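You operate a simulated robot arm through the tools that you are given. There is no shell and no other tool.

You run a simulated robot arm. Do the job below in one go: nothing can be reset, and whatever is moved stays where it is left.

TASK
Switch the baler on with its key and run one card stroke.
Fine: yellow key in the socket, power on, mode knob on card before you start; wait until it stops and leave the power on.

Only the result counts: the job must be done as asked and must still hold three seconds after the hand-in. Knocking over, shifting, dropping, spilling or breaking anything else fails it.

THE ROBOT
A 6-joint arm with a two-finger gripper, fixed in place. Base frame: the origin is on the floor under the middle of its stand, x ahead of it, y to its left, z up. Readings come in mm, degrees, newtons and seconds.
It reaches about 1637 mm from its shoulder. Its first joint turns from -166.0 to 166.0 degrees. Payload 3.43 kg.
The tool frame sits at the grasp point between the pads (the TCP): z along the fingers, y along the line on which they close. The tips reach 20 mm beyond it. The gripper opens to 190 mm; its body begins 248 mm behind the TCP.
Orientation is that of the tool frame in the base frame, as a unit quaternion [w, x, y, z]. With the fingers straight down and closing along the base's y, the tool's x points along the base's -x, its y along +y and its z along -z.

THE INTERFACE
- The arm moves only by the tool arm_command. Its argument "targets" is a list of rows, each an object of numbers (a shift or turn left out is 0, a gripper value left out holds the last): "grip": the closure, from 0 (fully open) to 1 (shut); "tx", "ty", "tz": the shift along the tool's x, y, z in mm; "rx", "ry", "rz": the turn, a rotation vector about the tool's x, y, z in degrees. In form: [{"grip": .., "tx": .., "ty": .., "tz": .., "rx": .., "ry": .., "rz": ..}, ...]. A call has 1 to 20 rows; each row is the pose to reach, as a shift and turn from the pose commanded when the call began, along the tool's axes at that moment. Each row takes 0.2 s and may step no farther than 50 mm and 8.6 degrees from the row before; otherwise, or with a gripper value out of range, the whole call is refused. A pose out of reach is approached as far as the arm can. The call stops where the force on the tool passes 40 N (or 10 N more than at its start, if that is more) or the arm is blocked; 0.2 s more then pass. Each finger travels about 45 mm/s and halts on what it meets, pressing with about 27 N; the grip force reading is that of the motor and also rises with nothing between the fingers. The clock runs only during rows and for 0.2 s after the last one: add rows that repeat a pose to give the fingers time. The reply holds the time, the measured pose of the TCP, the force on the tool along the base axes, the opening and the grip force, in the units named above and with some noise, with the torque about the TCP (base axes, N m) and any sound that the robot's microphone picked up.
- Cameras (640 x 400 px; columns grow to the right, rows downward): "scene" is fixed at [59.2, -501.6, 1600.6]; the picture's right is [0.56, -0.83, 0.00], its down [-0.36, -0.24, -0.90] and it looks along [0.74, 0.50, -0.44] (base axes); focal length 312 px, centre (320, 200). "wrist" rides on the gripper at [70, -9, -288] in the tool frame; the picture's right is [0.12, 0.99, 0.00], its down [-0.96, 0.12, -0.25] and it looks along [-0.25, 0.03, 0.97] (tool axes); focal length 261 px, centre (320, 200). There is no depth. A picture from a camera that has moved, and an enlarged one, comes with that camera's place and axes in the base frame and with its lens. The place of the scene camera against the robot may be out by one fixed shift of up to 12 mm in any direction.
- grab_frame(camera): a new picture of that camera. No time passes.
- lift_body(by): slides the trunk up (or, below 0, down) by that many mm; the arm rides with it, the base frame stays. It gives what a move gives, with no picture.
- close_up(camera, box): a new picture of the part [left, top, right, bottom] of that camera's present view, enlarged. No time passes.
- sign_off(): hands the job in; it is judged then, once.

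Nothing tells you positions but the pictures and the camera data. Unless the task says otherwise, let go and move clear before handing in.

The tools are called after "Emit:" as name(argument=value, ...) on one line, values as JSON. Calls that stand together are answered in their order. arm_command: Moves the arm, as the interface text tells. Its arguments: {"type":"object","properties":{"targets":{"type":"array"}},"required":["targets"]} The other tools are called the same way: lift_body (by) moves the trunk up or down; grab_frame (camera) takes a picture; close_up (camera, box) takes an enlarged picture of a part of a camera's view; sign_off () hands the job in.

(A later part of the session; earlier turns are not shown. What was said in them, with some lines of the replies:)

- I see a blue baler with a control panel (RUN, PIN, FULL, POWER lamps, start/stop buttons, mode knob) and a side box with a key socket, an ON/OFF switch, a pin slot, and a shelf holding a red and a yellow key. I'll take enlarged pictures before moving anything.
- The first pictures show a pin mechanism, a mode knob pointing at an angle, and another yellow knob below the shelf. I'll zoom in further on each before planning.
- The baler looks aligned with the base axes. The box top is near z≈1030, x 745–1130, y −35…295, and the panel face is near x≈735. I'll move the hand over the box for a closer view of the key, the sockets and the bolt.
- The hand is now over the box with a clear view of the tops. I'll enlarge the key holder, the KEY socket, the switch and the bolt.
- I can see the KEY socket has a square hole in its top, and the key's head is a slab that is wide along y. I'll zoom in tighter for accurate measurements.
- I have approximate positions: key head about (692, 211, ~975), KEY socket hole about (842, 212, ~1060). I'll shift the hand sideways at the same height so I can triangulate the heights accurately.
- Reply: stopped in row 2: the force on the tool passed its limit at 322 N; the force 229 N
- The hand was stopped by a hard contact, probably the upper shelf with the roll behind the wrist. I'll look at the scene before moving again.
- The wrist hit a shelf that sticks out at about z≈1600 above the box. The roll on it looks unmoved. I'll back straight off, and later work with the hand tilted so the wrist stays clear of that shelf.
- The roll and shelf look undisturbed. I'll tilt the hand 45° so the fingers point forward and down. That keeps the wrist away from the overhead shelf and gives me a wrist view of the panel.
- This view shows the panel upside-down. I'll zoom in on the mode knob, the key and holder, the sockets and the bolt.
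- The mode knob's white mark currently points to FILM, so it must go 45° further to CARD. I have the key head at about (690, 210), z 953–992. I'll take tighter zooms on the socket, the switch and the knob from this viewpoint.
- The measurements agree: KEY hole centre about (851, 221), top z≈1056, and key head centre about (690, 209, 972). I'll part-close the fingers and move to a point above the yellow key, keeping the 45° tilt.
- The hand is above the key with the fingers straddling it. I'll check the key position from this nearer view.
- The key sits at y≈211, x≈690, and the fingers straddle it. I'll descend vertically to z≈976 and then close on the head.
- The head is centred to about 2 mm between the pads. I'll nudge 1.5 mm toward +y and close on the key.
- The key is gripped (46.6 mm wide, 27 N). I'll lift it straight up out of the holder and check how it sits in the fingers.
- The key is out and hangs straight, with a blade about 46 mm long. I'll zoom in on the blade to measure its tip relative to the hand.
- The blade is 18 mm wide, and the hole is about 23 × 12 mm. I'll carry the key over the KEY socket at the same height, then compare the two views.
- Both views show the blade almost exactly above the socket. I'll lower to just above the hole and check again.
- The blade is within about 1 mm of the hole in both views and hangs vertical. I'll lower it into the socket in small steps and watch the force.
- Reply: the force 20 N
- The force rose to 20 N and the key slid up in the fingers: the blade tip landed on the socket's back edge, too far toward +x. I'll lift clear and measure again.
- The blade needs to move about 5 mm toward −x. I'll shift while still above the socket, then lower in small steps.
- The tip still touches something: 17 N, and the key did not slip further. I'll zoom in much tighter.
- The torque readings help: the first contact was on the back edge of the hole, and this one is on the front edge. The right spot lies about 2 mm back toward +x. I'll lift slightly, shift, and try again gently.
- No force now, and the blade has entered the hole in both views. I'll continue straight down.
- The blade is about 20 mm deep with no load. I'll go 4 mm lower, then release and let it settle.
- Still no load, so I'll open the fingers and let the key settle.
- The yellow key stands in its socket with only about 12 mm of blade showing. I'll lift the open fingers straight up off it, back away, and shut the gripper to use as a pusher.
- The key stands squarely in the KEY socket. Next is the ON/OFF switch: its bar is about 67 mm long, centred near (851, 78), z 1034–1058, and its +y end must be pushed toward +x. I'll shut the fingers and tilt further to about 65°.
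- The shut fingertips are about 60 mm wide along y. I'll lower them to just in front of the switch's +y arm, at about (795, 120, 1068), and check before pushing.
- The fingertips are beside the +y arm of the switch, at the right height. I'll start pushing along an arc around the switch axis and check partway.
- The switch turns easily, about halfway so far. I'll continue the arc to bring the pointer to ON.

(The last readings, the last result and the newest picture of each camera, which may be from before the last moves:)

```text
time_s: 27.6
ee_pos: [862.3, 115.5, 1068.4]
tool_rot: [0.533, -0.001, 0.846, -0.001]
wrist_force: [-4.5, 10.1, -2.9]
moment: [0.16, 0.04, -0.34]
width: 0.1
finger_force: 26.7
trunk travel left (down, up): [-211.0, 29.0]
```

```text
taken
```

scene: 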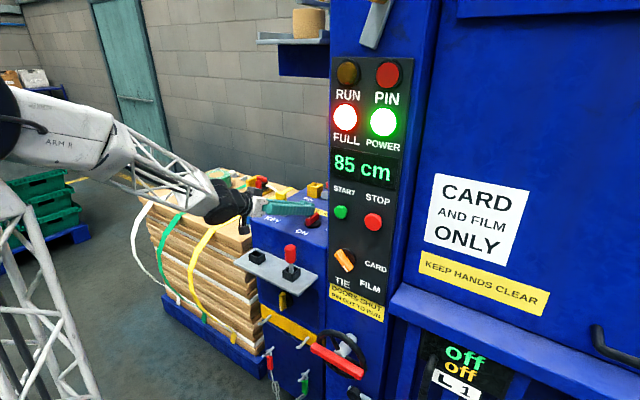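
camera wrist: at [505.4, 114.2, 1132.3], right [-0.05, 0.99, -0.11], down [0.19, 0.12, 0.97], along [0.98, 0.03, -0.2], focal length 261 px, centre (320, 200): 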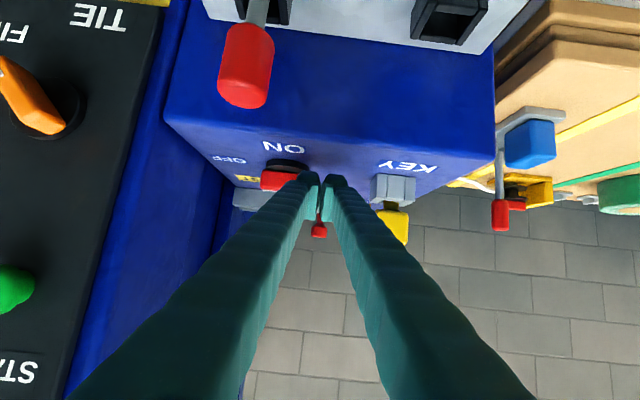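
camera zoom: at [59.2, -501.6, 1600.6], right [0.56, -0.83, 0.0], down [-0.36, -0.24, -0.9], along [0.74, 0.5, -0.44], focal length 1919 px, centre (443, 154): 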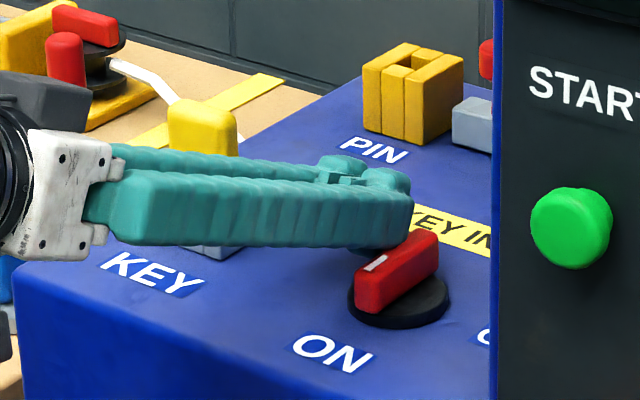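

Power is on: the POWER lamp is lit, the display shows "85 cm", and the FULL lamp is lit too. I'll back the fingers away from the switch and look closely at the lamps.

Emit:
arm_command(targets=[{"grip": 1, "tx": 0, "ty": 4, "tz": -4}, {"tx": 0, "ty": 8, "tz": -20}, {"tx": -5, "ty": 10, "tz": -50}, {"tx": -15, "ty": 10, "tz": -90}, {"tx": -15, "ty": 10, "tz": -90}])

Emit:
close_up(camera="scene", box=[320, 50, 410, 190])

Emit:
close_up(camera="scene", box=[255, 170, 335, 240])

Emit:
close_up(camera="scene", box=[400, 310, 520, 400])

Emit:
grab_frame(camera="wrist")

```text
time_s: 28.8
ee_pos: [790.8, 123.3, 1121.4]
tool_rot: [0.534, 0.001, 0.846, -0.002]
wrist_force: [0.9, -0.3, -0.1]
moment: [-0.01, 0.03, -0.02]
width: 0.0
finger_force: 26.9
trunk travel left (down, up): [-211.0, 29.0]
```

```text
2.86 times, centred on (365, 120) of scene
camera zoom: at [59.2, -501.6, 1600.6], right [0.56, -0.83, 0.0], down [-0.36, -0.24, -0.9], along [0.74, 0.5, -0.44], focal length 891 px, centre (191, 429)
```

zoom: 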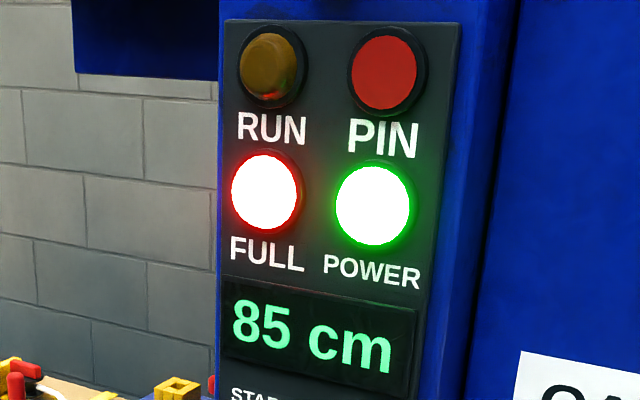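

```text
5.71 times, centred on (295, 205) of scene
camera zoom: at [59.2, -501.6, 1600.6], right [0.56, -0.83, 0.0], down [-0.36, -0.24, -0.9], along [0.74, 0.5, -0.44], focal length 1782 px, centre (463, 171)
```

zoom: 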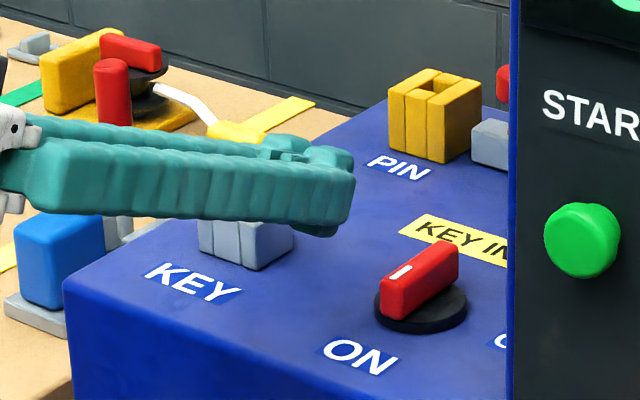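

```text
4.44 times, centred on (460, 355) of scene
camera zoom: at [59.2, -501.6, 1600.6], right [0.56, -0.83, 0.0], down [-0.36, -0.24, -0.9], along [0.74, 0.5, -0.44], focal length 1386 px, centre (-302, -489)
```

zoom: 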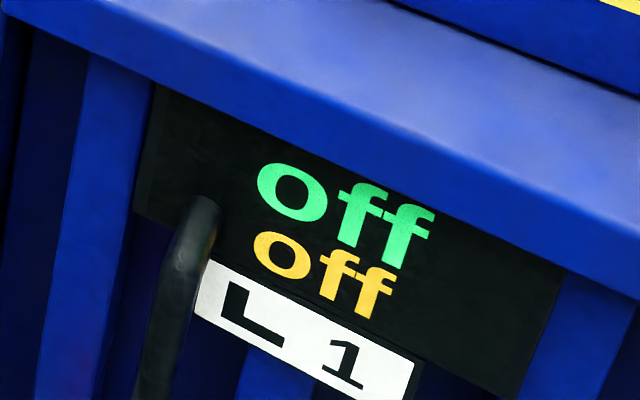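

```text
taken
camera wrist: at [500.9, 116.0, 1182.8], right [-0.05, 0.99, -0.11], down [0.19, 0.12, 0.97], along [0.98, 0.03, -0.2], focal length 261 px, centre (320, 200)
```

wrist: 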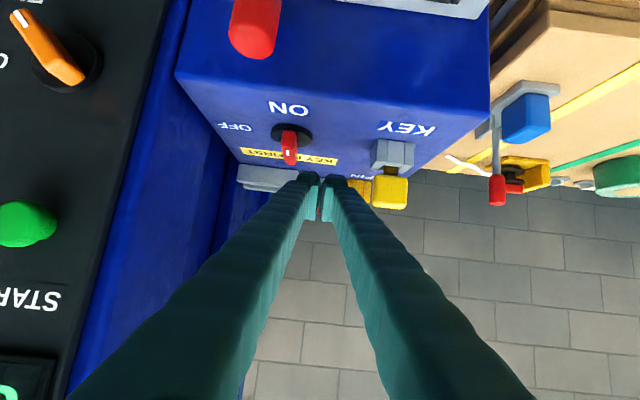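

The PIN lamp is unlit, POWER is lit and the switch points to ON. Next is the mode knob. I'll back out in front of the box and slide over to the panel for a square-on look.

Emit:
arm_command(targets=[{"grip": 1, "tx": 13.6, "tz": -46}, {"tx": 27, "tz": -92}, {"tx": 41, "tz": -138}, {"tx": 54.5, "tz": -184.5}, {"tx": 54.5, "ty": -48, "tz": -184.5}, {"tx": 54.5, "ty": -97, "tz": -184.5}, {"tx": 54.5, "ty": -146, "tz": -184.5}, {"tx": 54.5, "ty": -195, "tz": -184.5}, {"tx": 54.5, "ty": -243, "tz": -184.5}, {"tx": 54.5, "ty": -243, "tz": -184.5}])

Emit:
grab_frame(camera="wrist")

Emit:
grab_frame(camera="scene")

```text
time_s: 31.2
ee_pos: [523.3, 8.5, 1015.5]
tool_rot: [0.346, -0.033, 0.936, 0.057]
wrist_force: [0.0, 1.1, -0.8]
moment: [0.0, 0.01, 0.0]
width: 0.0
finger_force: 26.6
out of reach, approached as far as the arm can: row 7, 8
trunk travel left (down, up): [-211.0, 29.0]
stopped in row 10: the arm was blocked; the commanded pose is now the measured one
```

```text
taken
camera wrist: at [285.8, -37.8, 1187.7], right [-0.19, 0.98, 0.0], down [0.56, 0.1, 0.82], along [0.81, 0.16, -0.57], focal length 261 px, centre (320, 200)
```

wrist: 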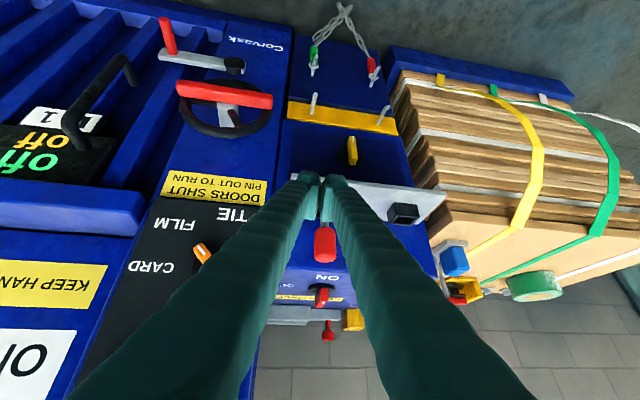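

```text
taken
```

scene: 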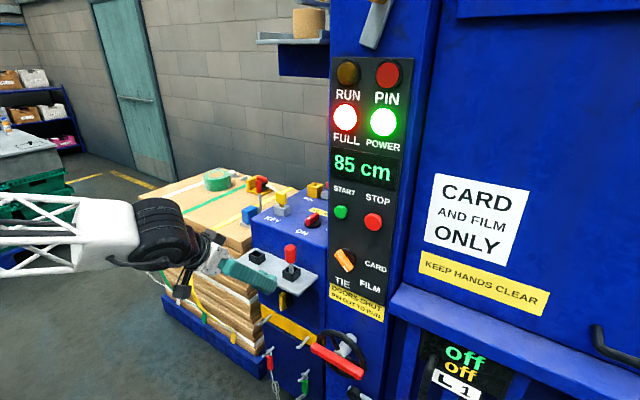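

The arm ran out of reach there because the wrist came too close to the base, so it ended in a twisted pose. Nothing was touched. I'll measure the knob from here first, then go back to a comfortable 45° pose.

Emit:
close_up(camera="wrist", box=[120, 190, 260, 290])

Emit:
close_up(camera="wrist", box=[180, 230, 225, 275])

Emit:
close_up(camera="scene", box=[325, 235, 375, 285])

Emit:
close_up(camera="scene", box=[325, 190, 375, 235])

```text
4.00 times, centred on (190, 240) of wrist
camera zoom: at [285.8, -37.8, 1187.7], right [-0.19, 0.98, 0.0], down [0.56, 0.1, 0.82], along [0.81, 0.16, -0.57], focal length 1043 px, centre (840, 40)
```

zoom: 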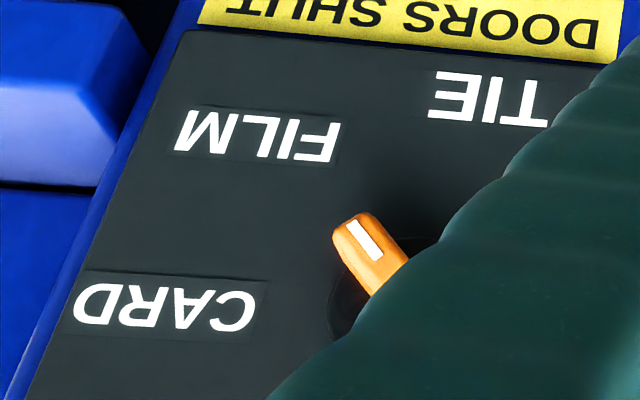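

```text
8.89 times, centred on (202, 252) of wrist
camera zoom: at [285.8, -37.8, 1187.7], right [-0.19, 0.98, 0.0], down [0.56, 0.1, 0.82], along [0.81, 0.16, -0.57], focal length 2317 px, centre (1364, -267)
```

zoom: 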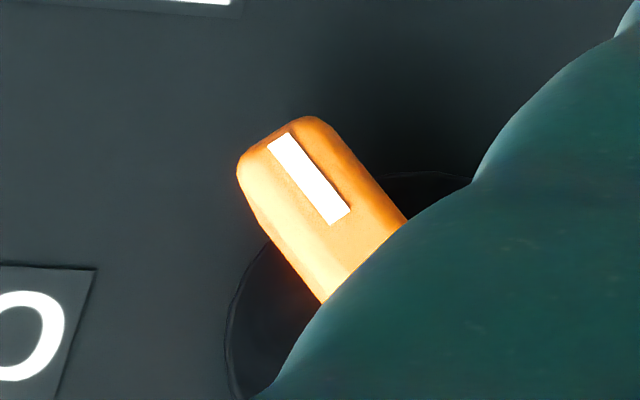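

```text
8.00 times, centred on (350, 260) of scene
camera zoom: at [59.2, -501.6, 1600.6], right [0.56, -0.83, 0.0], down [-0.36, -0.24, -0.9], along [0.74, 0.5, -0.44], focal length 2494 px, centre (80, -280)
```

zoom: 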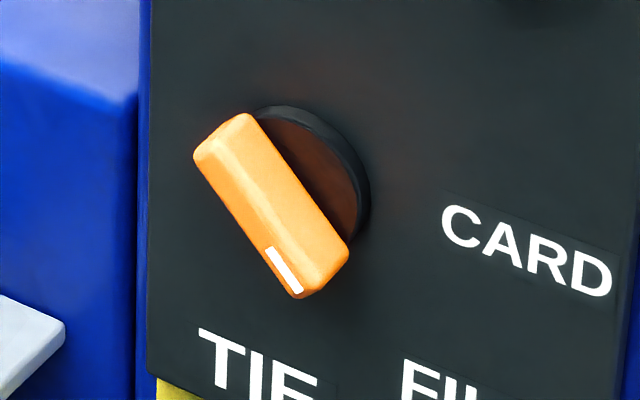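

```text
8.89 times, centred on (350, 212) of scene
camera zoom: at [59.2, -501.6, 1600.6], right [0.56, -0.83, 0.0], down [-0.36, -0.24, -0.9], along [0.74, 0.5, -0.44], focal length 2772 px, centre (53, 89)
```

zoom: 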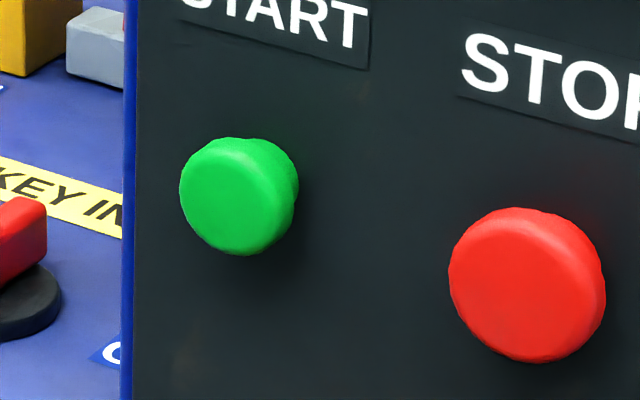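

The measurements agree well: knob pivot at y≈−131, z≈1033.5, bar face at x≈704, pointer exactly 45° toward FILM. CARD needs the pointer level toward −y. START is at about (722, −111, 1185). I'll return to a clean 45° pose in a reachable spot.

Emit:
arm_command(targets=[{"grip": 1, "tx": -39, "ty": -2, "tz": -3, "rx": 1.9, "ry": -1.1, "rz": 0.25}, {"tx": -78, "ty": -4, "tz": -6, "rx": 3.7, "ry": -2.2, "rz": 0.5}, {"tx": -117, "ty": -6, "tz": -9, "rx": 5.6, "ry": -3.3, "rz": 0.75}, {"tx": -156, "ty": -8, "tz": -12, "rx": 7.48, "ry": -4.41, "rz": 1.0}, {"tx": -195, "ty": -10, "tz": -15, "rx": 7.48, "ry": -4.41, "rz": 1.0}, {"tx": -233.5, "ty": -11.5, "tz": -17.8, "rx": 7.48, "ry": -4.41, "rz": 1.0}, {"tx": -233.5, "ty": -11.5, "tz": -17.8, "rx": 7.48, "ry": -4.41, "rz": 1.0}])

Emit:
grab_frame(camera="wrist")

Emit:
grab_frame(camera="scene")

```text
time_s: 32.8
ee_pos: [692.3, -2.2, 1181.3]
tool_rot: [0.383, -0.001, 0.924, 0.0]
wrist_force: [-0.4, 0.5, -0.1]
moment: [-0.02, -0.02, 0.0]
width: 0.1
finger_force: 26.9
trunk travel left (down, up): [-211.0, 29.0]
```

```text
taken
camera wrist: at [438.7, -9.7, 1335.8], right [-0.08, 0.99, -0.09], down [0.51, 0.12, 0.85], along [0.86, 0.03, -0.51], focal length 261 px, centre (320, 200)
```

wrist: 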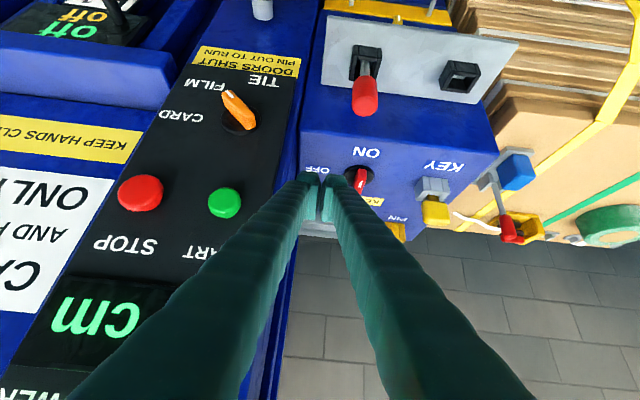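

```text
taken
```

scene: 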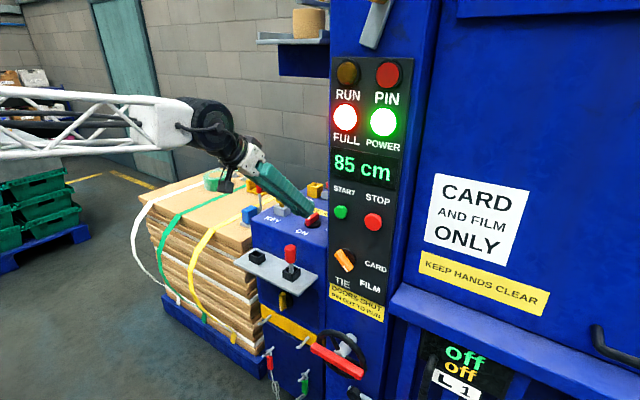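

The 45° pose is restored. I'll drop below START's height first, then slide across to just above the knob's upper tail end.

Emit:
arm_command(targets=[{"grip": 1, "tx": 25, "ty": 0, "tz": 25}, {"tx": 50.2, "ty": 0, "tz": 50.2}, {"tx": 50.2, "ty": -31, "tz": 50.2}, {"tx": 50.2, "ty": -62, "tz": 50.2}, {"tx": 50.2, "ty": -93, "tz": 50.2}, {"tx": 50.2, "ty": -93, "tz": 50.2}])

Emit:
grab_frame(camera="wrist")

Emit:
close_up(camera="wrist", box=[220, 110, 380, 210])

Emit:
close_up(camera="scene", box=[300, 190, 400, 290])

```text
time_s: 34.2
ee_pos: [691.9, -94.9, 1109.5]
tool_rot: [0.383, -0.001, 0.924, 0.0]
wrist_force: [-0.4, -0.4, 0.0]
moment: [-0.03, 0.01, -0.01]
width: 0.0
finger_force: 26.6
trunk travel left (down, up): [-211.0, 29.0]
```

```text
taken
camera wrist: at [438.5, -102.7, 1265.1], right [-0.08, 0.99, -0.09], down [0.51, 0.12, 0.85], along [0.86, 0.03, -0.51], focal length 261 px, centre (320, 200)
```

wrist: 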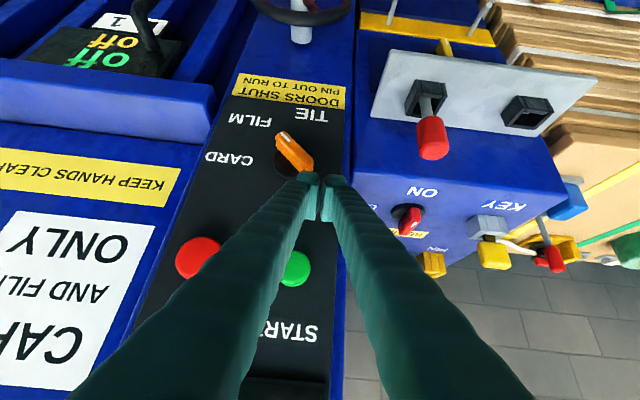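

```text
4.00 times, centred on (300, 160) of wrist
camera zoom: at [438.5, -102.7, 1265.1], right [-0.08, 0.99, -0.09], down [0.51, 0.12, 0.85], along [0.86, 0.03, -0.51], focal length 1043 px, centre (400, 360)
```

zoom: 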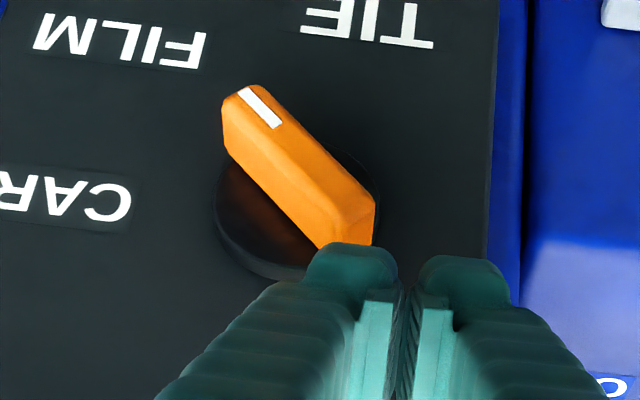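

```text
4.00 times, centred on (350, 240) of scene
camera zoom: at [59.2, -501.6, 1600.6], right [0.56, -0.83, 0.0], down [-0.36, -0.24, -0.9], along [0.74, 0.5, -0.44], focal length 1247 px, centre (200, 40)
```

zoom: 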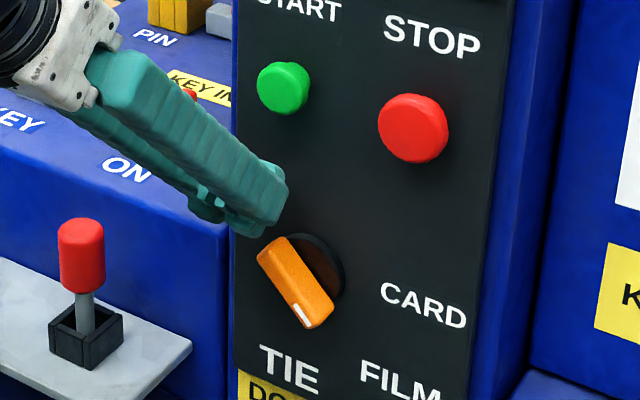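

I have a clear view: the left fingertip is right above the knob's tail. I'll push straight down in steps and check.

Emit:
arm_command(targets=[{"grip": 1, "tx": 8, "ty": 0, "tz": 10}, {"tx": 16, "ty": 0, "tz": 18.8}, {"tx": 21, "ty": 0, "tz": 23.8}, {"tx": 25, "ty": 0, "tz": 27.8}, {"tx": 28, "ty": 0, "tz": 30.8}, {"tx": 30.1, "ty": 0, "tz": 32.9}])

Emit:
close_up(camera="wrist", box=[220, 110, 380, 210])

Emit:
close_up(camera="scene", box=[300, 190, 400, 290])

```text
time_s: 35.6
ee_pos: [691.9, -92.2, 1066.4]
tool_rot: [0.384, 0.0, 0.923, -0.001]
wrist_force: [-8.1, 10.8, 18.4]
moment: [-0.26, 0.01, 0.04]
width: 0.1
finger_force: 27.0
trunk travel left (down, up): [-211.0, 29.0]
```

```text
4.00 times, centred on (300, 160) of wrist
camera zoom: at [438.5, -99.6, 1221.2], right [-0.09, 0.99, -0.09], down [0.5, 0.12, 0.86], along [0.86, 0.03, -0.51], focal length 1043 px, centre (400, 360)
```

zoom: 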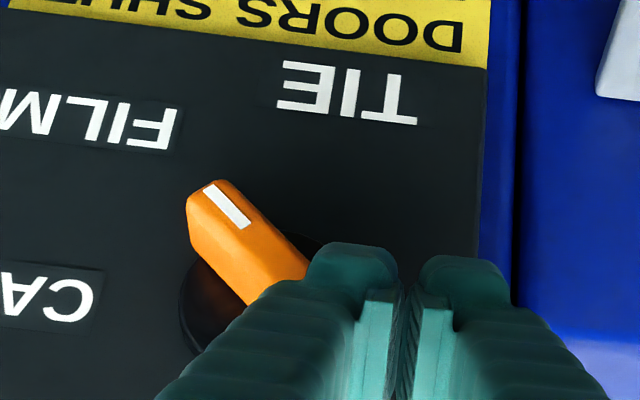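

```text
4.00 times, centred on (350, 240) of scene
camera zoom: at [59.2, -501.6, 1600.6], right [0.56, -0.83, 0.0], down [-0.36, -0.24, -0.9], along [0.74, 0.5, -0.44], focal length 1247 px, centre (200, 40)
```

zoom: 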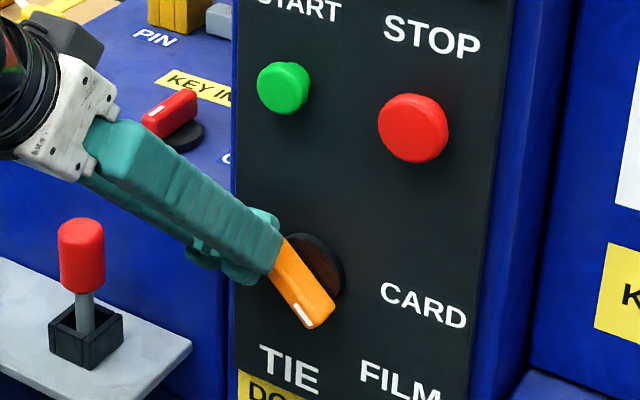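

The push landed on the end of the bar, so the force went almost through the pivot and the knob barely turned. I'll lift, shift the fingers about 18 mm toward −y so they sit on top of the bar's tail, and push again.

Emit:
arm_command(targets=[{"grip": 1, "tx": -12, "ty": 0, "tz": -12}, {"tx": -20, "ty": -6, "tz": -20}, {"tx": -20, "ty": -19, "tz": -20}, {"tx": -20, "ty": -19, "tz": -20}, {"tx": -12, "ty": -19, "tz": -12}, {"tx": -6, "ty": -19, "tz": -6}])

Emit:
close_up(camera="wrist", box=[220, 110, 380, 210])

Emit:
close_up(camera="scene", box=[300, 190, 400, 290])

```text
time_s: 37.0
ee_pos: [690.1, -111.7, 1074.3]
tool_rot: [0.383, 0.0, 0.924, 0.0]
wrist_force: [-3.1, -2.1, 4.1]
moment: [-0.06, -0.02, 0.0]
width: 0.0
finger_force: 27.6
trunk travel left (down, up): [-211.0, 29.0]
```

```text
4.00 times, centred on (300, 160) of wrist
camera zoom: at [438.5, -119.9, 1229.0], right [-0.08, 0.99, -0.09], down [0.51, 0.12, 0.86], along [0.86, 0.03, -0.51], focal length 1043 px, centre (400, 360)
```

zoom: 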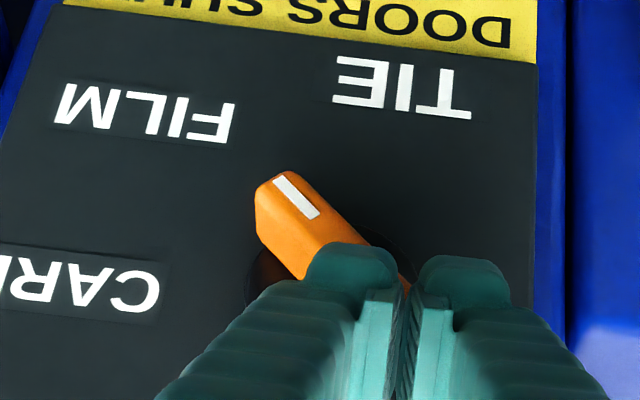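

```text
4.00 times, centred on (350, 240) of scene
camera zoom: at [59.2, -501.6, 1600.6], right [0.56, -0.83, 0.0], down [-0.36, -0.24, -0.9], along [0.74, 0.5, -0.44], focal length 1247 px, centre (200, 40)
```

zoom: 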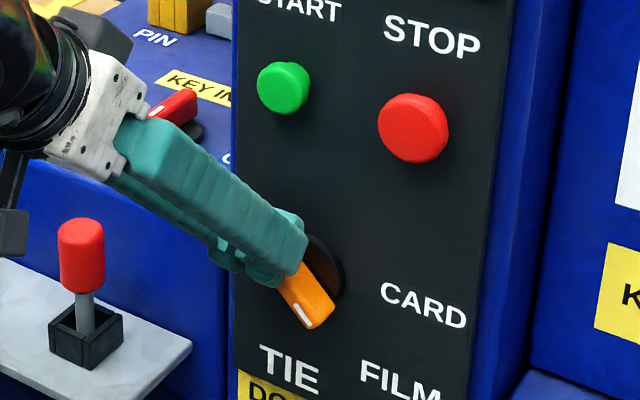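

The finger now rests on top of the tail with light contact. I'll push down further.

Emit:
arm_command(targets=[{"grip": 1, "tx": 2.1, "tz": 2.1}, {"tx": 4.2, "tz": 4.2}, {"tx": 6.4, "tz": 6.4}, {"tx": 8.5, "tz": 8.5}])

Emit:
close_up(camera="wrist", box=[220, 110, 380, 210])

Emit:
close_up(camera="scene", box=[300, 190, 400, 290])

```text
time_s: 38.0
ee_pos: [692.2, -110.6, 1064.2]
tool_rot: [0.383, -0.002, 0.924, 0.0]
wrist_force: [-13.1, 7.5, 23.7]
moment: [-0.24, 0.03, 0.2]
width: 6.1
finger_force: 34.0
trunk travel left (down, up): [-211.0, 29.0]
```

```text
4.00 times, centred on (300, 160) of wrist
camera zoom: at [438.1, -119.2, 1218.0], right [-0.09, 0.99, -0.09], down [0.5, 0.12, 0.86], along [0.86, 0.03, -0.51], focal length 1043 px, centre (400, 360)
```

zoom: 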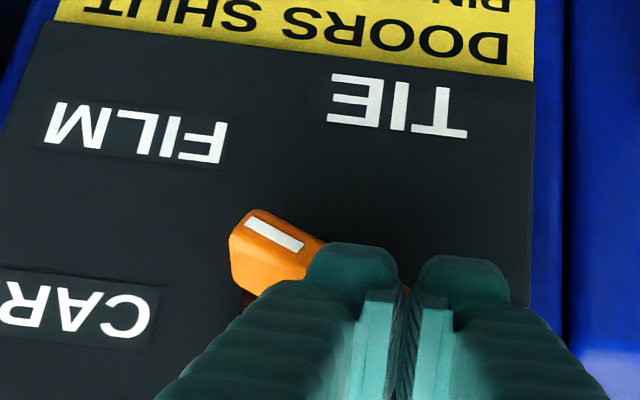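

```text
4.00 times, centred on (350, 240) of scene
camera zoom: at [59.2, -501.6, 1600.6], right [0.56, -0.83, 0.0], down [-0.36, -0.24, -0.9], along [0.74, 0.5, -0.44], focal length 1247 px, centre (200, 40)
```

zoom: 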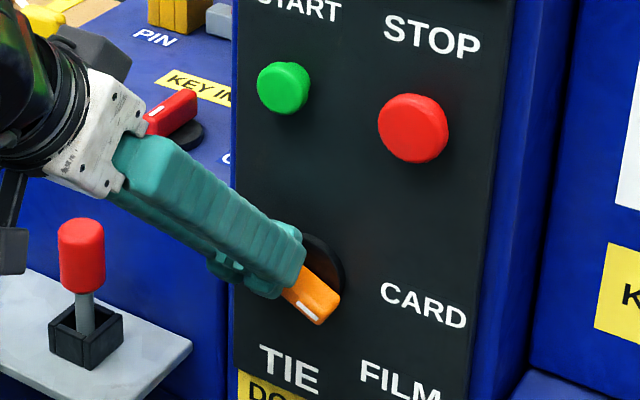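

The knob is turning, but its tail corner is wedging into the gap between the fingertips (width 6 mm). I'll lift, shift 11 mm toward −y so that one fingertip sits squarely on the tail, and press again.

Emit:
arm_command(targets=[{"grip": 1, "tx": -8, "tz": -8}, {"tx": -14, "ty": -3, "tz": -14}, {"tx": -14, "ty": -11, "tz": -14}, {"tx": -14, "ty": -11, "tz": -14}, {"tx": -8, "ty": -11, "tz": -8}, {"tx": -3, "ty": -11, "tz": -3}, {"tx": 0, "ty": -11, "tz": 0}])

Emit:
close_up(camera="wrist", box=[220, 110, 380, 210])

Emit:
close_up(camera="scene", box=[300, 190, 400, 290])

```text
time_s: 39.6
ee_pos: [691.8, -122.8, 1062.0]
tool_rot: [0.383, 0.0, 0.924, -0.001]
wrist_force: [-3.4, 0.8, 3.5]
moment: [0.03, 0.04, 0.11]
width: 0.1
finger_force: 34.1
trunk travel left (down, up): [-211.0, 29.0]
```

```text
4.00 times, centred on (300, 160) of wrist
camera zoom: at [438.7, -130.5, 1217.4], right [-0.08, 0.99, -0.09], down [0.5, 0.12, 0.86], along [0.86, 0.03, -0.51], focal length 1043 px, centre (400, 360)
```

zoom: 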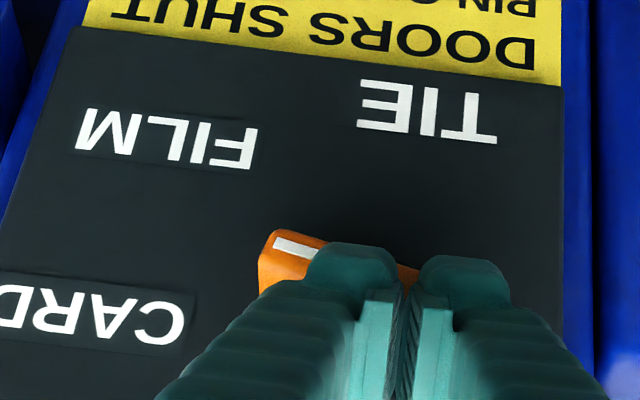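

```text
4.00 times, centred on (350, 240) of scene
camera zoom: at [59.2, -501.6, 1600.6], right [0.56, -0.83, 0.0], down [-0.36, -0.24, -0.9], along [0.74, 0.5, -0.44], focal length 1247 px, centre (200, 40)
```

zoom: 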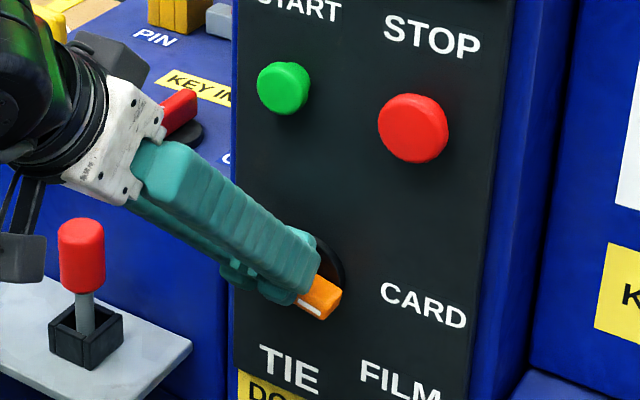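

About 15° remains to CARD, at low force. I'll press a few millimetres further.

Emit:
arm_command(targets=[{"grip": 1, "tx": 1.4, "tz": 1.4}, {"tx": 2.8, "tz": 2.8}, {"tx": 4.2, "tz": 4.2}, {"tx": 4.9, "tz": 4.9}])

Emit:
close_up(camera="wrist", box=[220, 110, 380, 210])

Emit:
close_up(camera="scene", box=[320, 220, 390, 290])

```text
time_s: 40.6
ee_pos: [692.6, -122.9, 1056.7]
tool_rot: [0.384, -0.001, 0.924, 0.0]
wrist_force: [-6.2, -1.0, 14.6]
moment: [0.0, -0.03, 0.01]
width: 5.9
finger_force: 33.8
trunk travel left (down, up): [-211.0, 29.0]
```

```text
4.00 times, centred on (300, 160) of wrist
camera zoom: at [438.8, -130.3, 1211.2], right [-0.08, 0.99, -0.09], down [0.5, 0.12, 0.86], along [0.86, 0.03, -0.51], focal length 1043 px, centre (400, 360)
```

zoom: 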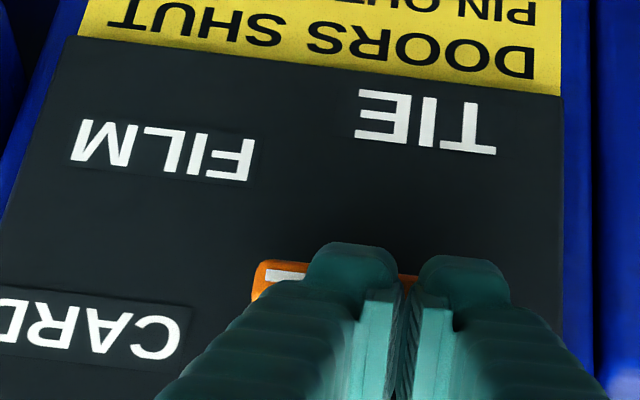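

```text
5.71 times, centred on (355, 255) of scene
camera zoom: at [59.2, -501.6, 1600.6], right [0.56, -0.83, 0.0], down [-0.36, -0.24, -0.9], along [0.74, 0.5, -0.44], focal length 1782 px, centre (120, -114)
```

zoom: 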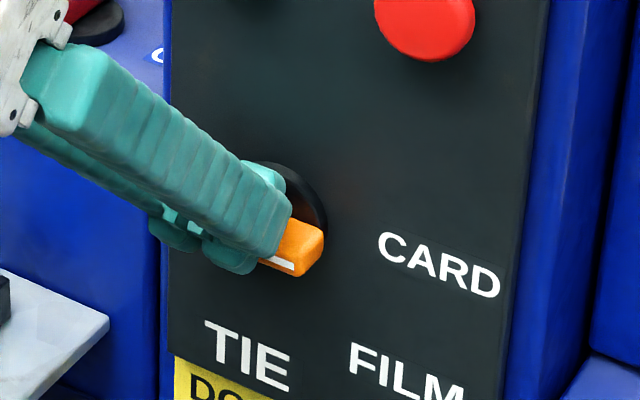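

The knob looks almost level. I'll lift off to see where it rests.

Emit:
arm_command(targets=[{"grip": 1, "tx": -10, "tz": -14}, {"tx": -20, "tz": -34}, {"tx": -20, "tz": -54}, {"tx": -20, "tz": -54}])

Emit:
close_up(camera="scene", box=[320, 220, 390, 290])

Emit:
close_up(camera="wrist", box=[220, 110, 380, 210])

Emit:
grab_frame(camera="scene")

```text
time_s: 41.6
ee_pos: [666.8, -124.4, 1107.2]
tool_rot: [0.383, 0.0, 0.924, -0.001]
wrist_force: [0.0, 0.3, 0.0]
moment: [0.02, 0.03, -0.02]
width: 0.0
finger_force: 34.0
trunk travel left (down, up): [-211.0, 29.0]
```

```text
5.71 times, centred on (355, 255) of scene
camera zoom: at [59.2, -501.6, 1600.6], right [0.56, -0.83, 0.0], down [-0.36, -0.24, -0.9], along [0.74, 0.5, -0.44], focal length 1782 px, centre (120, -114)
```

zoom: 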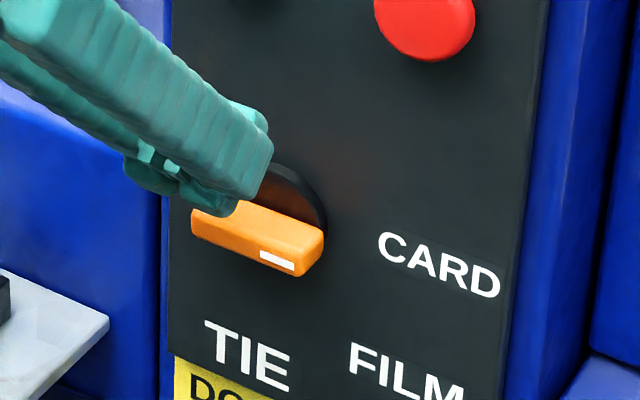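

```text
4.00 times, centred on (300, 160) of wrist
camera zoom: at [414.6, -131.7, 1261.9], right [-0.08, 0.99, -0.09], down [0.51, 0.12, 0.85], along [0.86, 0.03, -0.51], focal length 1043 px, centre (400, 360)
```

zoom: 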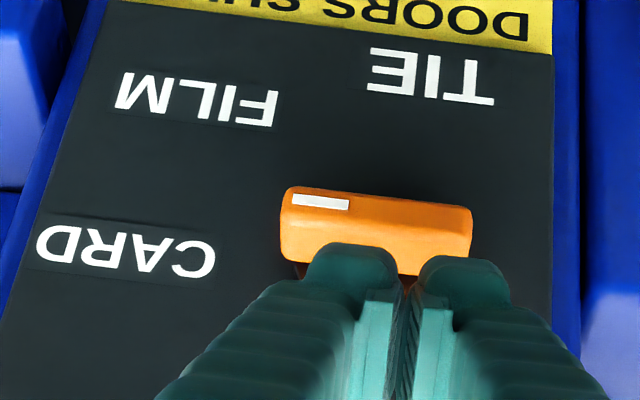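

```text
taken
```

scene: 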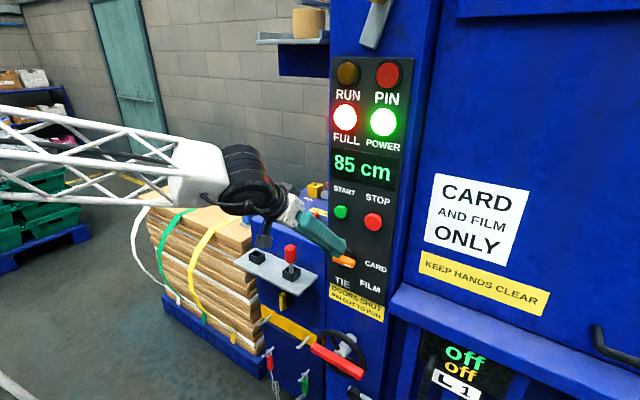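

The knob now points to CARD. Next I'll rise in front of the panel to START's height, with the fingertips still short of the button.

Emit:
arm_command(targets=[{"grip": 1, "tx": -18, "ty": 4, "tz": -18}, {"tx": -36, "ty": 8, "tz": -36}, {"tx": -54.5, "ty": 12, "tz": -54.5}, {"tx": -54.5, "ty": 12, "tz": -54.5}])

Emit:
grab_frame(camera="wrist")

Emit:
close_up(camera="wrist", box=[220, 110, 380, 210])

Emit:
close_up(camera="scene", box=[300, 170, 400, 270])

```text
time_s: 42.6
ee_pos: [668.3, -110.6, 1184.8]
tool_rot: [0.382, 0.0, 0.924, 0.0]
wrist_force: [-0.6, 0.3, 0.4]
moment: [0.0, 0.02, 0.02]
width: 0.1
finger_force: 34.1
trunk travel left (down, up): [-211.0, 29.0]
```

```text
taken
camera wrist: at [414.8, -118.3, 1339.6], right [-0.08, 0.99, -0.09], down [0.51, 0.12, 0.85], along [0.86, 0.03, -0.51], focal length 261 px, centre (320, 200)
```

wrist: 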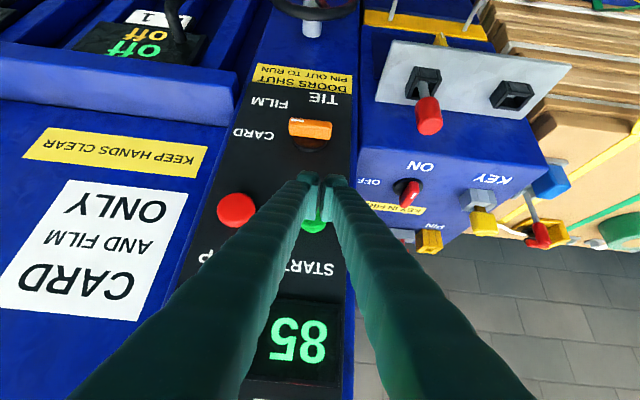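

```text
4.00 times, centred on (300, 160) of wrist
camera zoom: at [414.8, -118.3, 1339.6], right [-0.08, 0.99, -0.09], down [0.51, 0.12, 0.85], along [0.86, 0.03, -0.51], focal length 1043 px, centre (400, 360)
```

zoom: 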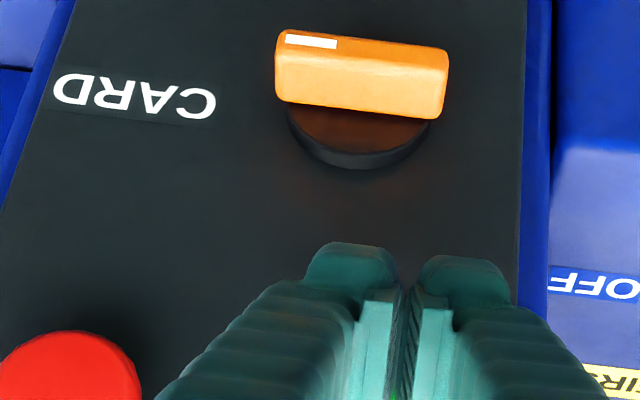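

```text
4.00 times, centred on (350, 220) of scene
camera zoom: at [59.2, -501.6, 1600.6], right [0.56, -0.83, 0.0], down [-0.36, -0.24, -0.9], along [0.74, 0.5, -0.44], focal length 1247 px, centre (200, 120)
```

zoom: 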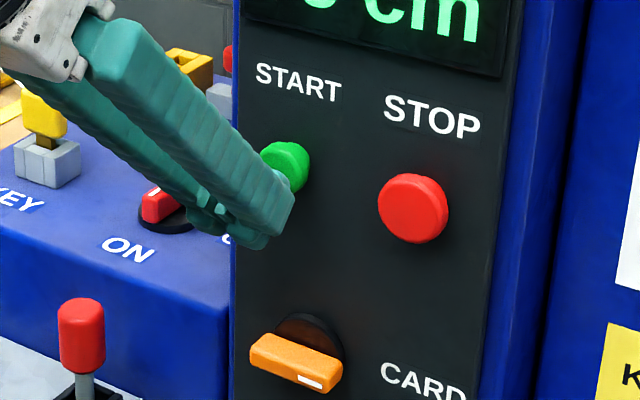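

The leading edge of the fingertips is level with START. I'll advance toward the button in small steps.

Emit:
arm_command(targets=[{"grip": 1, "tx": -7, "tz": 7}, {"tx": -12, "tz": 12}, {"tx": -14, "tz": 14}, {"tx": -15.5, "tz": 15.5}])

Emit:
close_up(camera="scene", box=[320, 50, 410, 240])

Emit:
close_up(camera="scene", box=[310, 180, 380, 240])

```text
time_s: 43.6
ee_pos: [689.5, -111.0, 1184.0]
tool_rot: [0.383, 0.0, 0.924, -0.001]
wrist_force: [-1.5, -1.6, 0.4]
moment: [-0.01, -0.03, 0.02]
width: 0.2
finger_force: 34.7
trunk travel left (down, up): [-211.0, 29.0]
```

```text
2.11 times, centred on (365, 145) of scene
camera zoom: at [59.2, -501.6, 1600.6], right [0.56, -0.83, 0.0], down [-0.36, -0.24, -0.9], along [0.74, 0.5, -0.44], focal length 656 px, centre (225, 316)
```

zoom: 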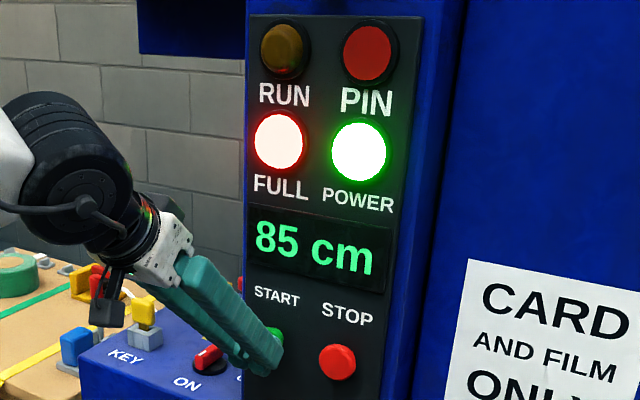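

```text
6.67 times, centred on (345, 210) of scene
camera zoom: at [59.2, -501.6, 1600.6], right [0.56, -0.83, 0.0], down [-0.36, -0.24, -0.9], along [0.74, 0.5, -0.44], focal length 2079 px, centre (153, 133)
```

zoom: 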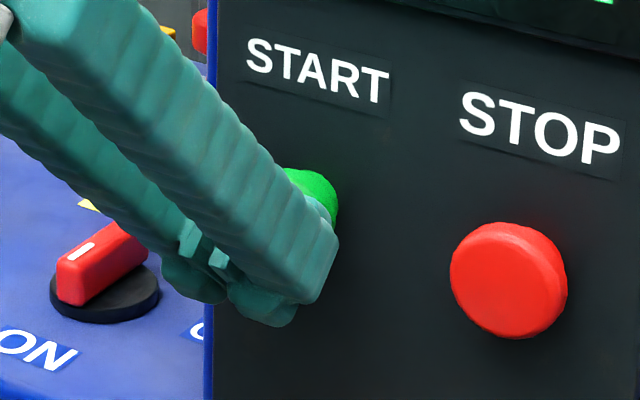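

The fingertips are just touching. I'll press further in 2–3 mm steps.

Emit:
arm_command(targets=[{"grip": 1, "tx": -1.8, "tz": 1.8}, {"tx": -3.6, "tz": 3.6}, {"tx": -5.3, "tz": 5.3}])

Emit:
close_up(camera="scene", box=[320, 50, 410, 240])

```text
time_s: 44.4
ee_pos: [696.1, -110.3, 1184.1]
tool_rot: [0.383, 0.001, 0.924, -0.001]
wrist_force: [-13.5, -0.2, 1.0]
moment: [-0.02, -0.04, -0.1]
width: 6.0
finger_force: 34.4
trunk travel left (down, up): [-211.0, 29.0]
```

```text
2.11 times, centred on (365, 145) of scene
camera zoom: at [59.2, -501.6, 1600.6], right [0.56, -0.83, 0.0], down [-0.36, -0.24, -0.9], along [0.74, 0.5, -0.44], focal length 656 px, centre (225, 316)
```

zoom: 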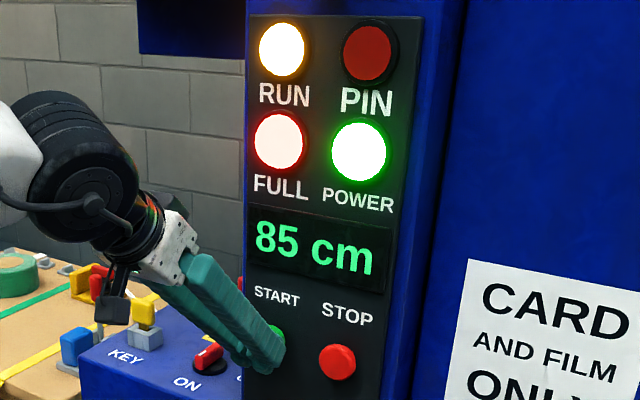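

The RUN lamp is lit, so the stroke has started. I'll release the button and back off a little.

Emit:
arm_command(targets=[{"grip": 1, "tx": 7, "tz": -7}, {"tx": 18, "tz": -18}, {"tx": 25, "tz": -25}])

Emit:
grab_frame(camera="scene")

Emit:
close_up(camera="scene", box=[320, 50, 410, 240])

```text
time_s: 45.2
ee_pos: [663.4, -109.8, 1185.3]
tool_rot: [0.382, 0.0, 0.924, 0.0]
wrist_force: [-0.3, 0.3, -0.1]
moment: [0.02, -0.01, -0.03]
width: 0.0
finger_force: 34.3
trunk travel left (down, up): [-211.0, 29.0]
```

```text
taken
```

scene: 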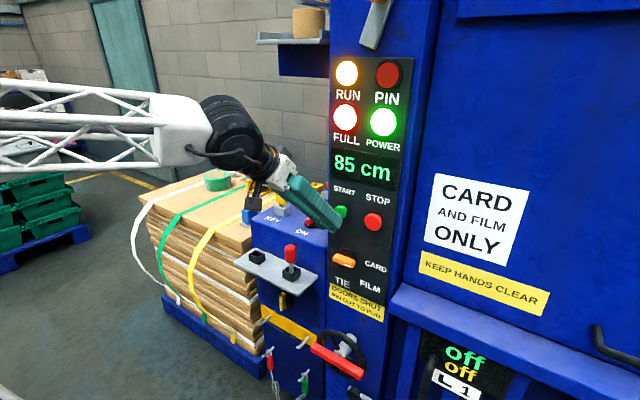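

```text
2.11 times, centred on (365, 145) of scene
camera zoom: at [59.2, -501.6, 1600.6], right [0.56, -0.83, 0.0], down [-0.36, -0.24, -0.9], along [0.74, 0.5, -0.44], focal length 656 px, centre (225, 316)
```

zoom: 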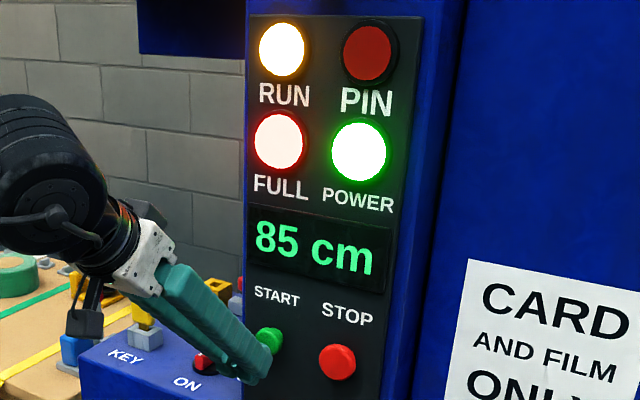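

The baler is running. I'll hold still and wait for it to stop.

Emit:
arm_command(targets=[{"grip": 1}, {"grip": 1}, {"grip": 1}, {"grip": 1}, {"grip": 1}, {"grip": 1}, {"grip": 1}, {"grip": 1}, {"grip": 1}, {"grip": 1}, {"grip": 1}, {"grip": 1}, {"grip": 1}, {"grip": 1}, {"grip": 1}, {"grip": 1}, {"grip": 1}, {"grip": 1}, {"grip": 1}, {"grip": 1}])

Emit:
grab_frame(camera="scene")

```text
time_s: 49.4
ee_pos: [662.6, -110.3, 1185.6]
tool_rot: [0.383, 0.0, 0.924, -0.001]
wrist_force: [0.4, 0.2, 0.3]
moment: [-0.03, 0.03, -0.01]
width: 0.0
finger_force: 34.2
trunk travel left (down, up): [-211.0, 29.0]
```

```text
taken
```

scene: 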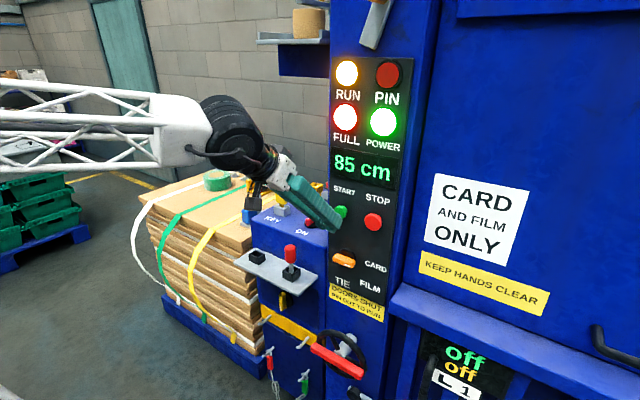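

It is still running. While waiting I'll move the hand well away from the panel buttons.

Emit:
arm_command(targets=[{"grip": 1, "tx": -16, "ty": 34, "tz": -17}, {"tx": -32, "ty": 68, "tz": -34}, {"tx": -48, "ty": 102, "tz": -51}, {"tx": -65, "ty": 136, "tz": -67}, {"tx": -81.4, "ty": 170, "tz": -81.3}, {"tx": -81.4, "ty": 170, "tz": -81.3}, {"tx": -81.4, "ty": 170, "tz": -81.3}, {"tx": -81.4, "ty": 170, "tz": -81.3}, {"tx": -81.4, "ty": 170, "tz": -81.3}, {"tx": -81.4, "ty": 170, "tz": -81.3}, {"tx": -81.4, "ty": 170, "tz": -81.3}, {"tx": -81.4, "ty": 170, "tz": -81.3}, {"tx": -81.4, "ty": 170, "tz": -81.3}, {"tx": -81.4, "ty": 170, "tz": -81.3}, {"tx": -81.4, "ty": 170, "tz": -81.3}, {"tx": -81.4, "ty": 170, "tz": -81.3}, {"tx": -81.4, "ty": 170, "tz": -81.3}, {"tx": -81.4, "ty": 170, "tz": -81.3}, {"tx": -81.4, "ty": 170, "tz": -81.3}, {"tx": -81.4, "ty": 170, "tz": -81.3}])

Emit:
grab_frame(camera="scene")

Emit:
grab_frame(camera="wrist")

```text
time_s: 53.6
ee_pos: [662.6, 60.8, 1299.6]
tool_rot: [0.383, 0.0, 0.924, -0.001]
wrist_force: [-0.1, 0.4, -1.1]
moment: [0.0, -0.01, 0.0]
width: 0.1
finger_force: 34.0
trunk travel left (down, up): [-211.0, 29.0]
```

```text
taken
```

scene: 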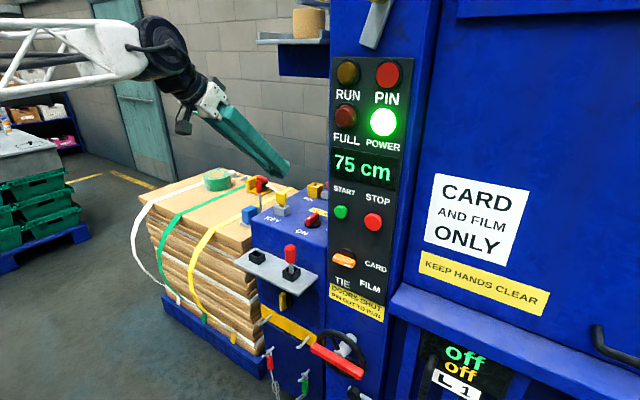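

```text
taken
camera wrist: at [409.7, 52.9, 1454.6], right [-0.08, 0.99, -0.09], down [0.51, 0.12, 0.85], along [0.86, 0.03, -0.51], focal length 261 px, centre (320, 200)
```

wrist: 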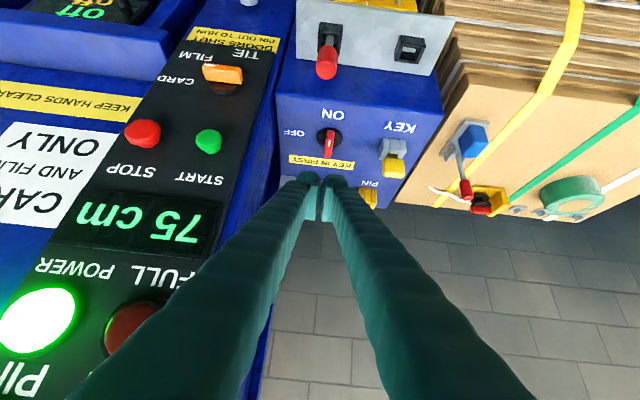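

The stroke has finished: RUN and FULL are off, the display reads 75 cm and POWER is still lit. I'll do a last close check of the key, switch, knob and surroundings.

Emit:
close_up(camera="scene", box=[320, 50, 410, 290])

Emit:
close_up(camera="scene", box=[230, 170, 330, 290])

Emit:
close_up(camera="scene", box=[240, 0, 400, 80])

Emit:
close_up(camera="wrist", box=[270, 90, 430, 190])

```text
1.67 times, centred on (365, 170) of scene
camera zoom: at [59.2, -501.6, 1600.6], right [0.56, -0.83, 0.0], down [-0.36, -0.24, -0.9], along [0.74, 0.5, -0.44], focal length 520 px, centre (245, 250)
```

zoom: 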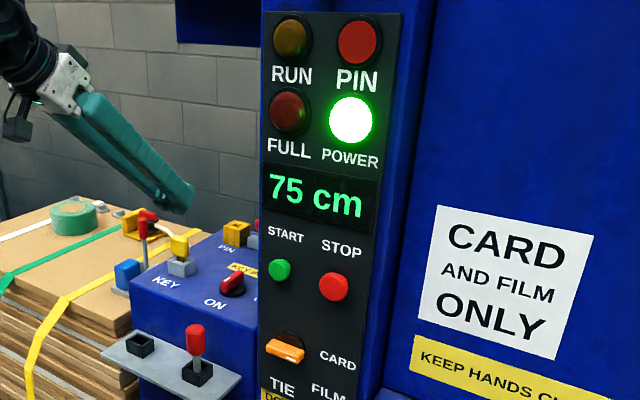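

```text
3.33 times, centred on (280, 230) of scene
camera zoom: at [59.2, -501.6, 1600.6], right [0.56, -0.83, 0.0], down [-0.36, -0.24, -0.9], along [0.74, 0.5, -0.44], focal length 1039 px, centre (453, 100)
```

zoom: 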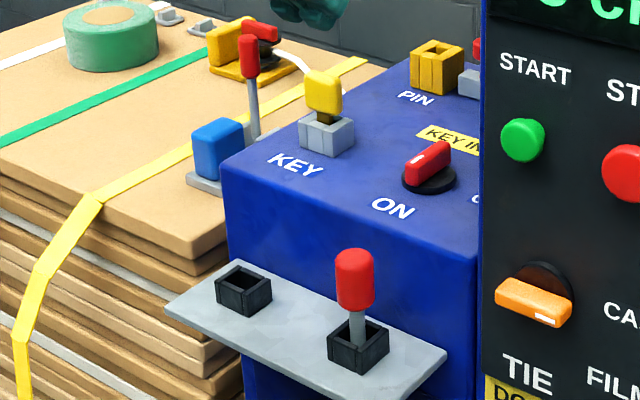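

```text
4.00 times, centred on (320, 40) of scene
camera zoom: at [59.2, -501.6, 1600.6], right [0.56, -0.83, 0.0], down [-0.36, -0.24, -0.9], along [0.74, 0.5, -0.44], focal length 1247 px, centre (320, 840)
```

zoom: 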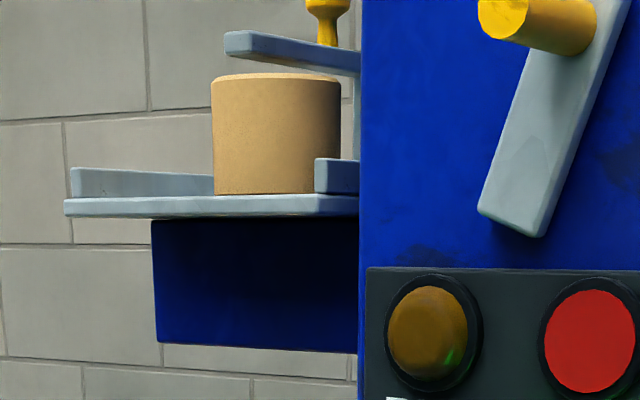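

```text
4.00 times, centred on (350, 140) of wrist
camera zoom: at [409.7, 52.9, 1454.6], right [-0.08, 0.99, -0.09], down [0.51, 0.12, 0.85], along [0.86, 0.03, -0.51], focal length 1043 px, centre (200, 440)
```

zoom: 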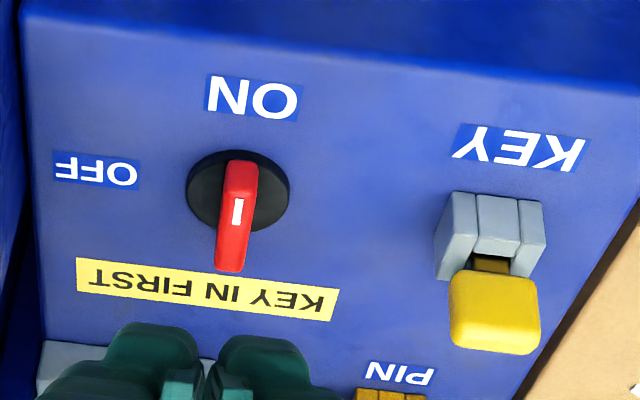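

Everything is in order: the yellow key is in the socket, the switch is at ON with POWER lit, and the mode knob is on CARD. One stroke has run and stopped (85 → 75 cm). The gripper is clear and nothing else looks moved, so I'm handing in.

Emit:
sign_off()

```text
The job is handed in.
```

The baler ran one card stroke, stopped by itself, and is still powered on; I've handed the job in.

- **Key:** the yellow key is upright in the KEY socket, with about 12 mm of its blade still showing.
- **Power:** the switch is at ON and the POWER lamp is lit.
- **Mode:** the knob was on FILM. I turned it to CARD before pressing START.
- **Stroke:** the RUN lamp came on when I pressed START and went out when the stroke ended. The display went from 85 cm to 75 cm. The FULL lamp had been lit since power-on and went out by the end.

**Collision:** early on, the wrist hit the shelf above the control box hard; the force reading was 322 N. I backed off at once. In the pictures before and after, the shelf and the roll on it look unmoved.

While fitting the key, I also touched the socket edges twice, at 20 N or less, before it went in.

The hand was clear of the machine before I handed in.
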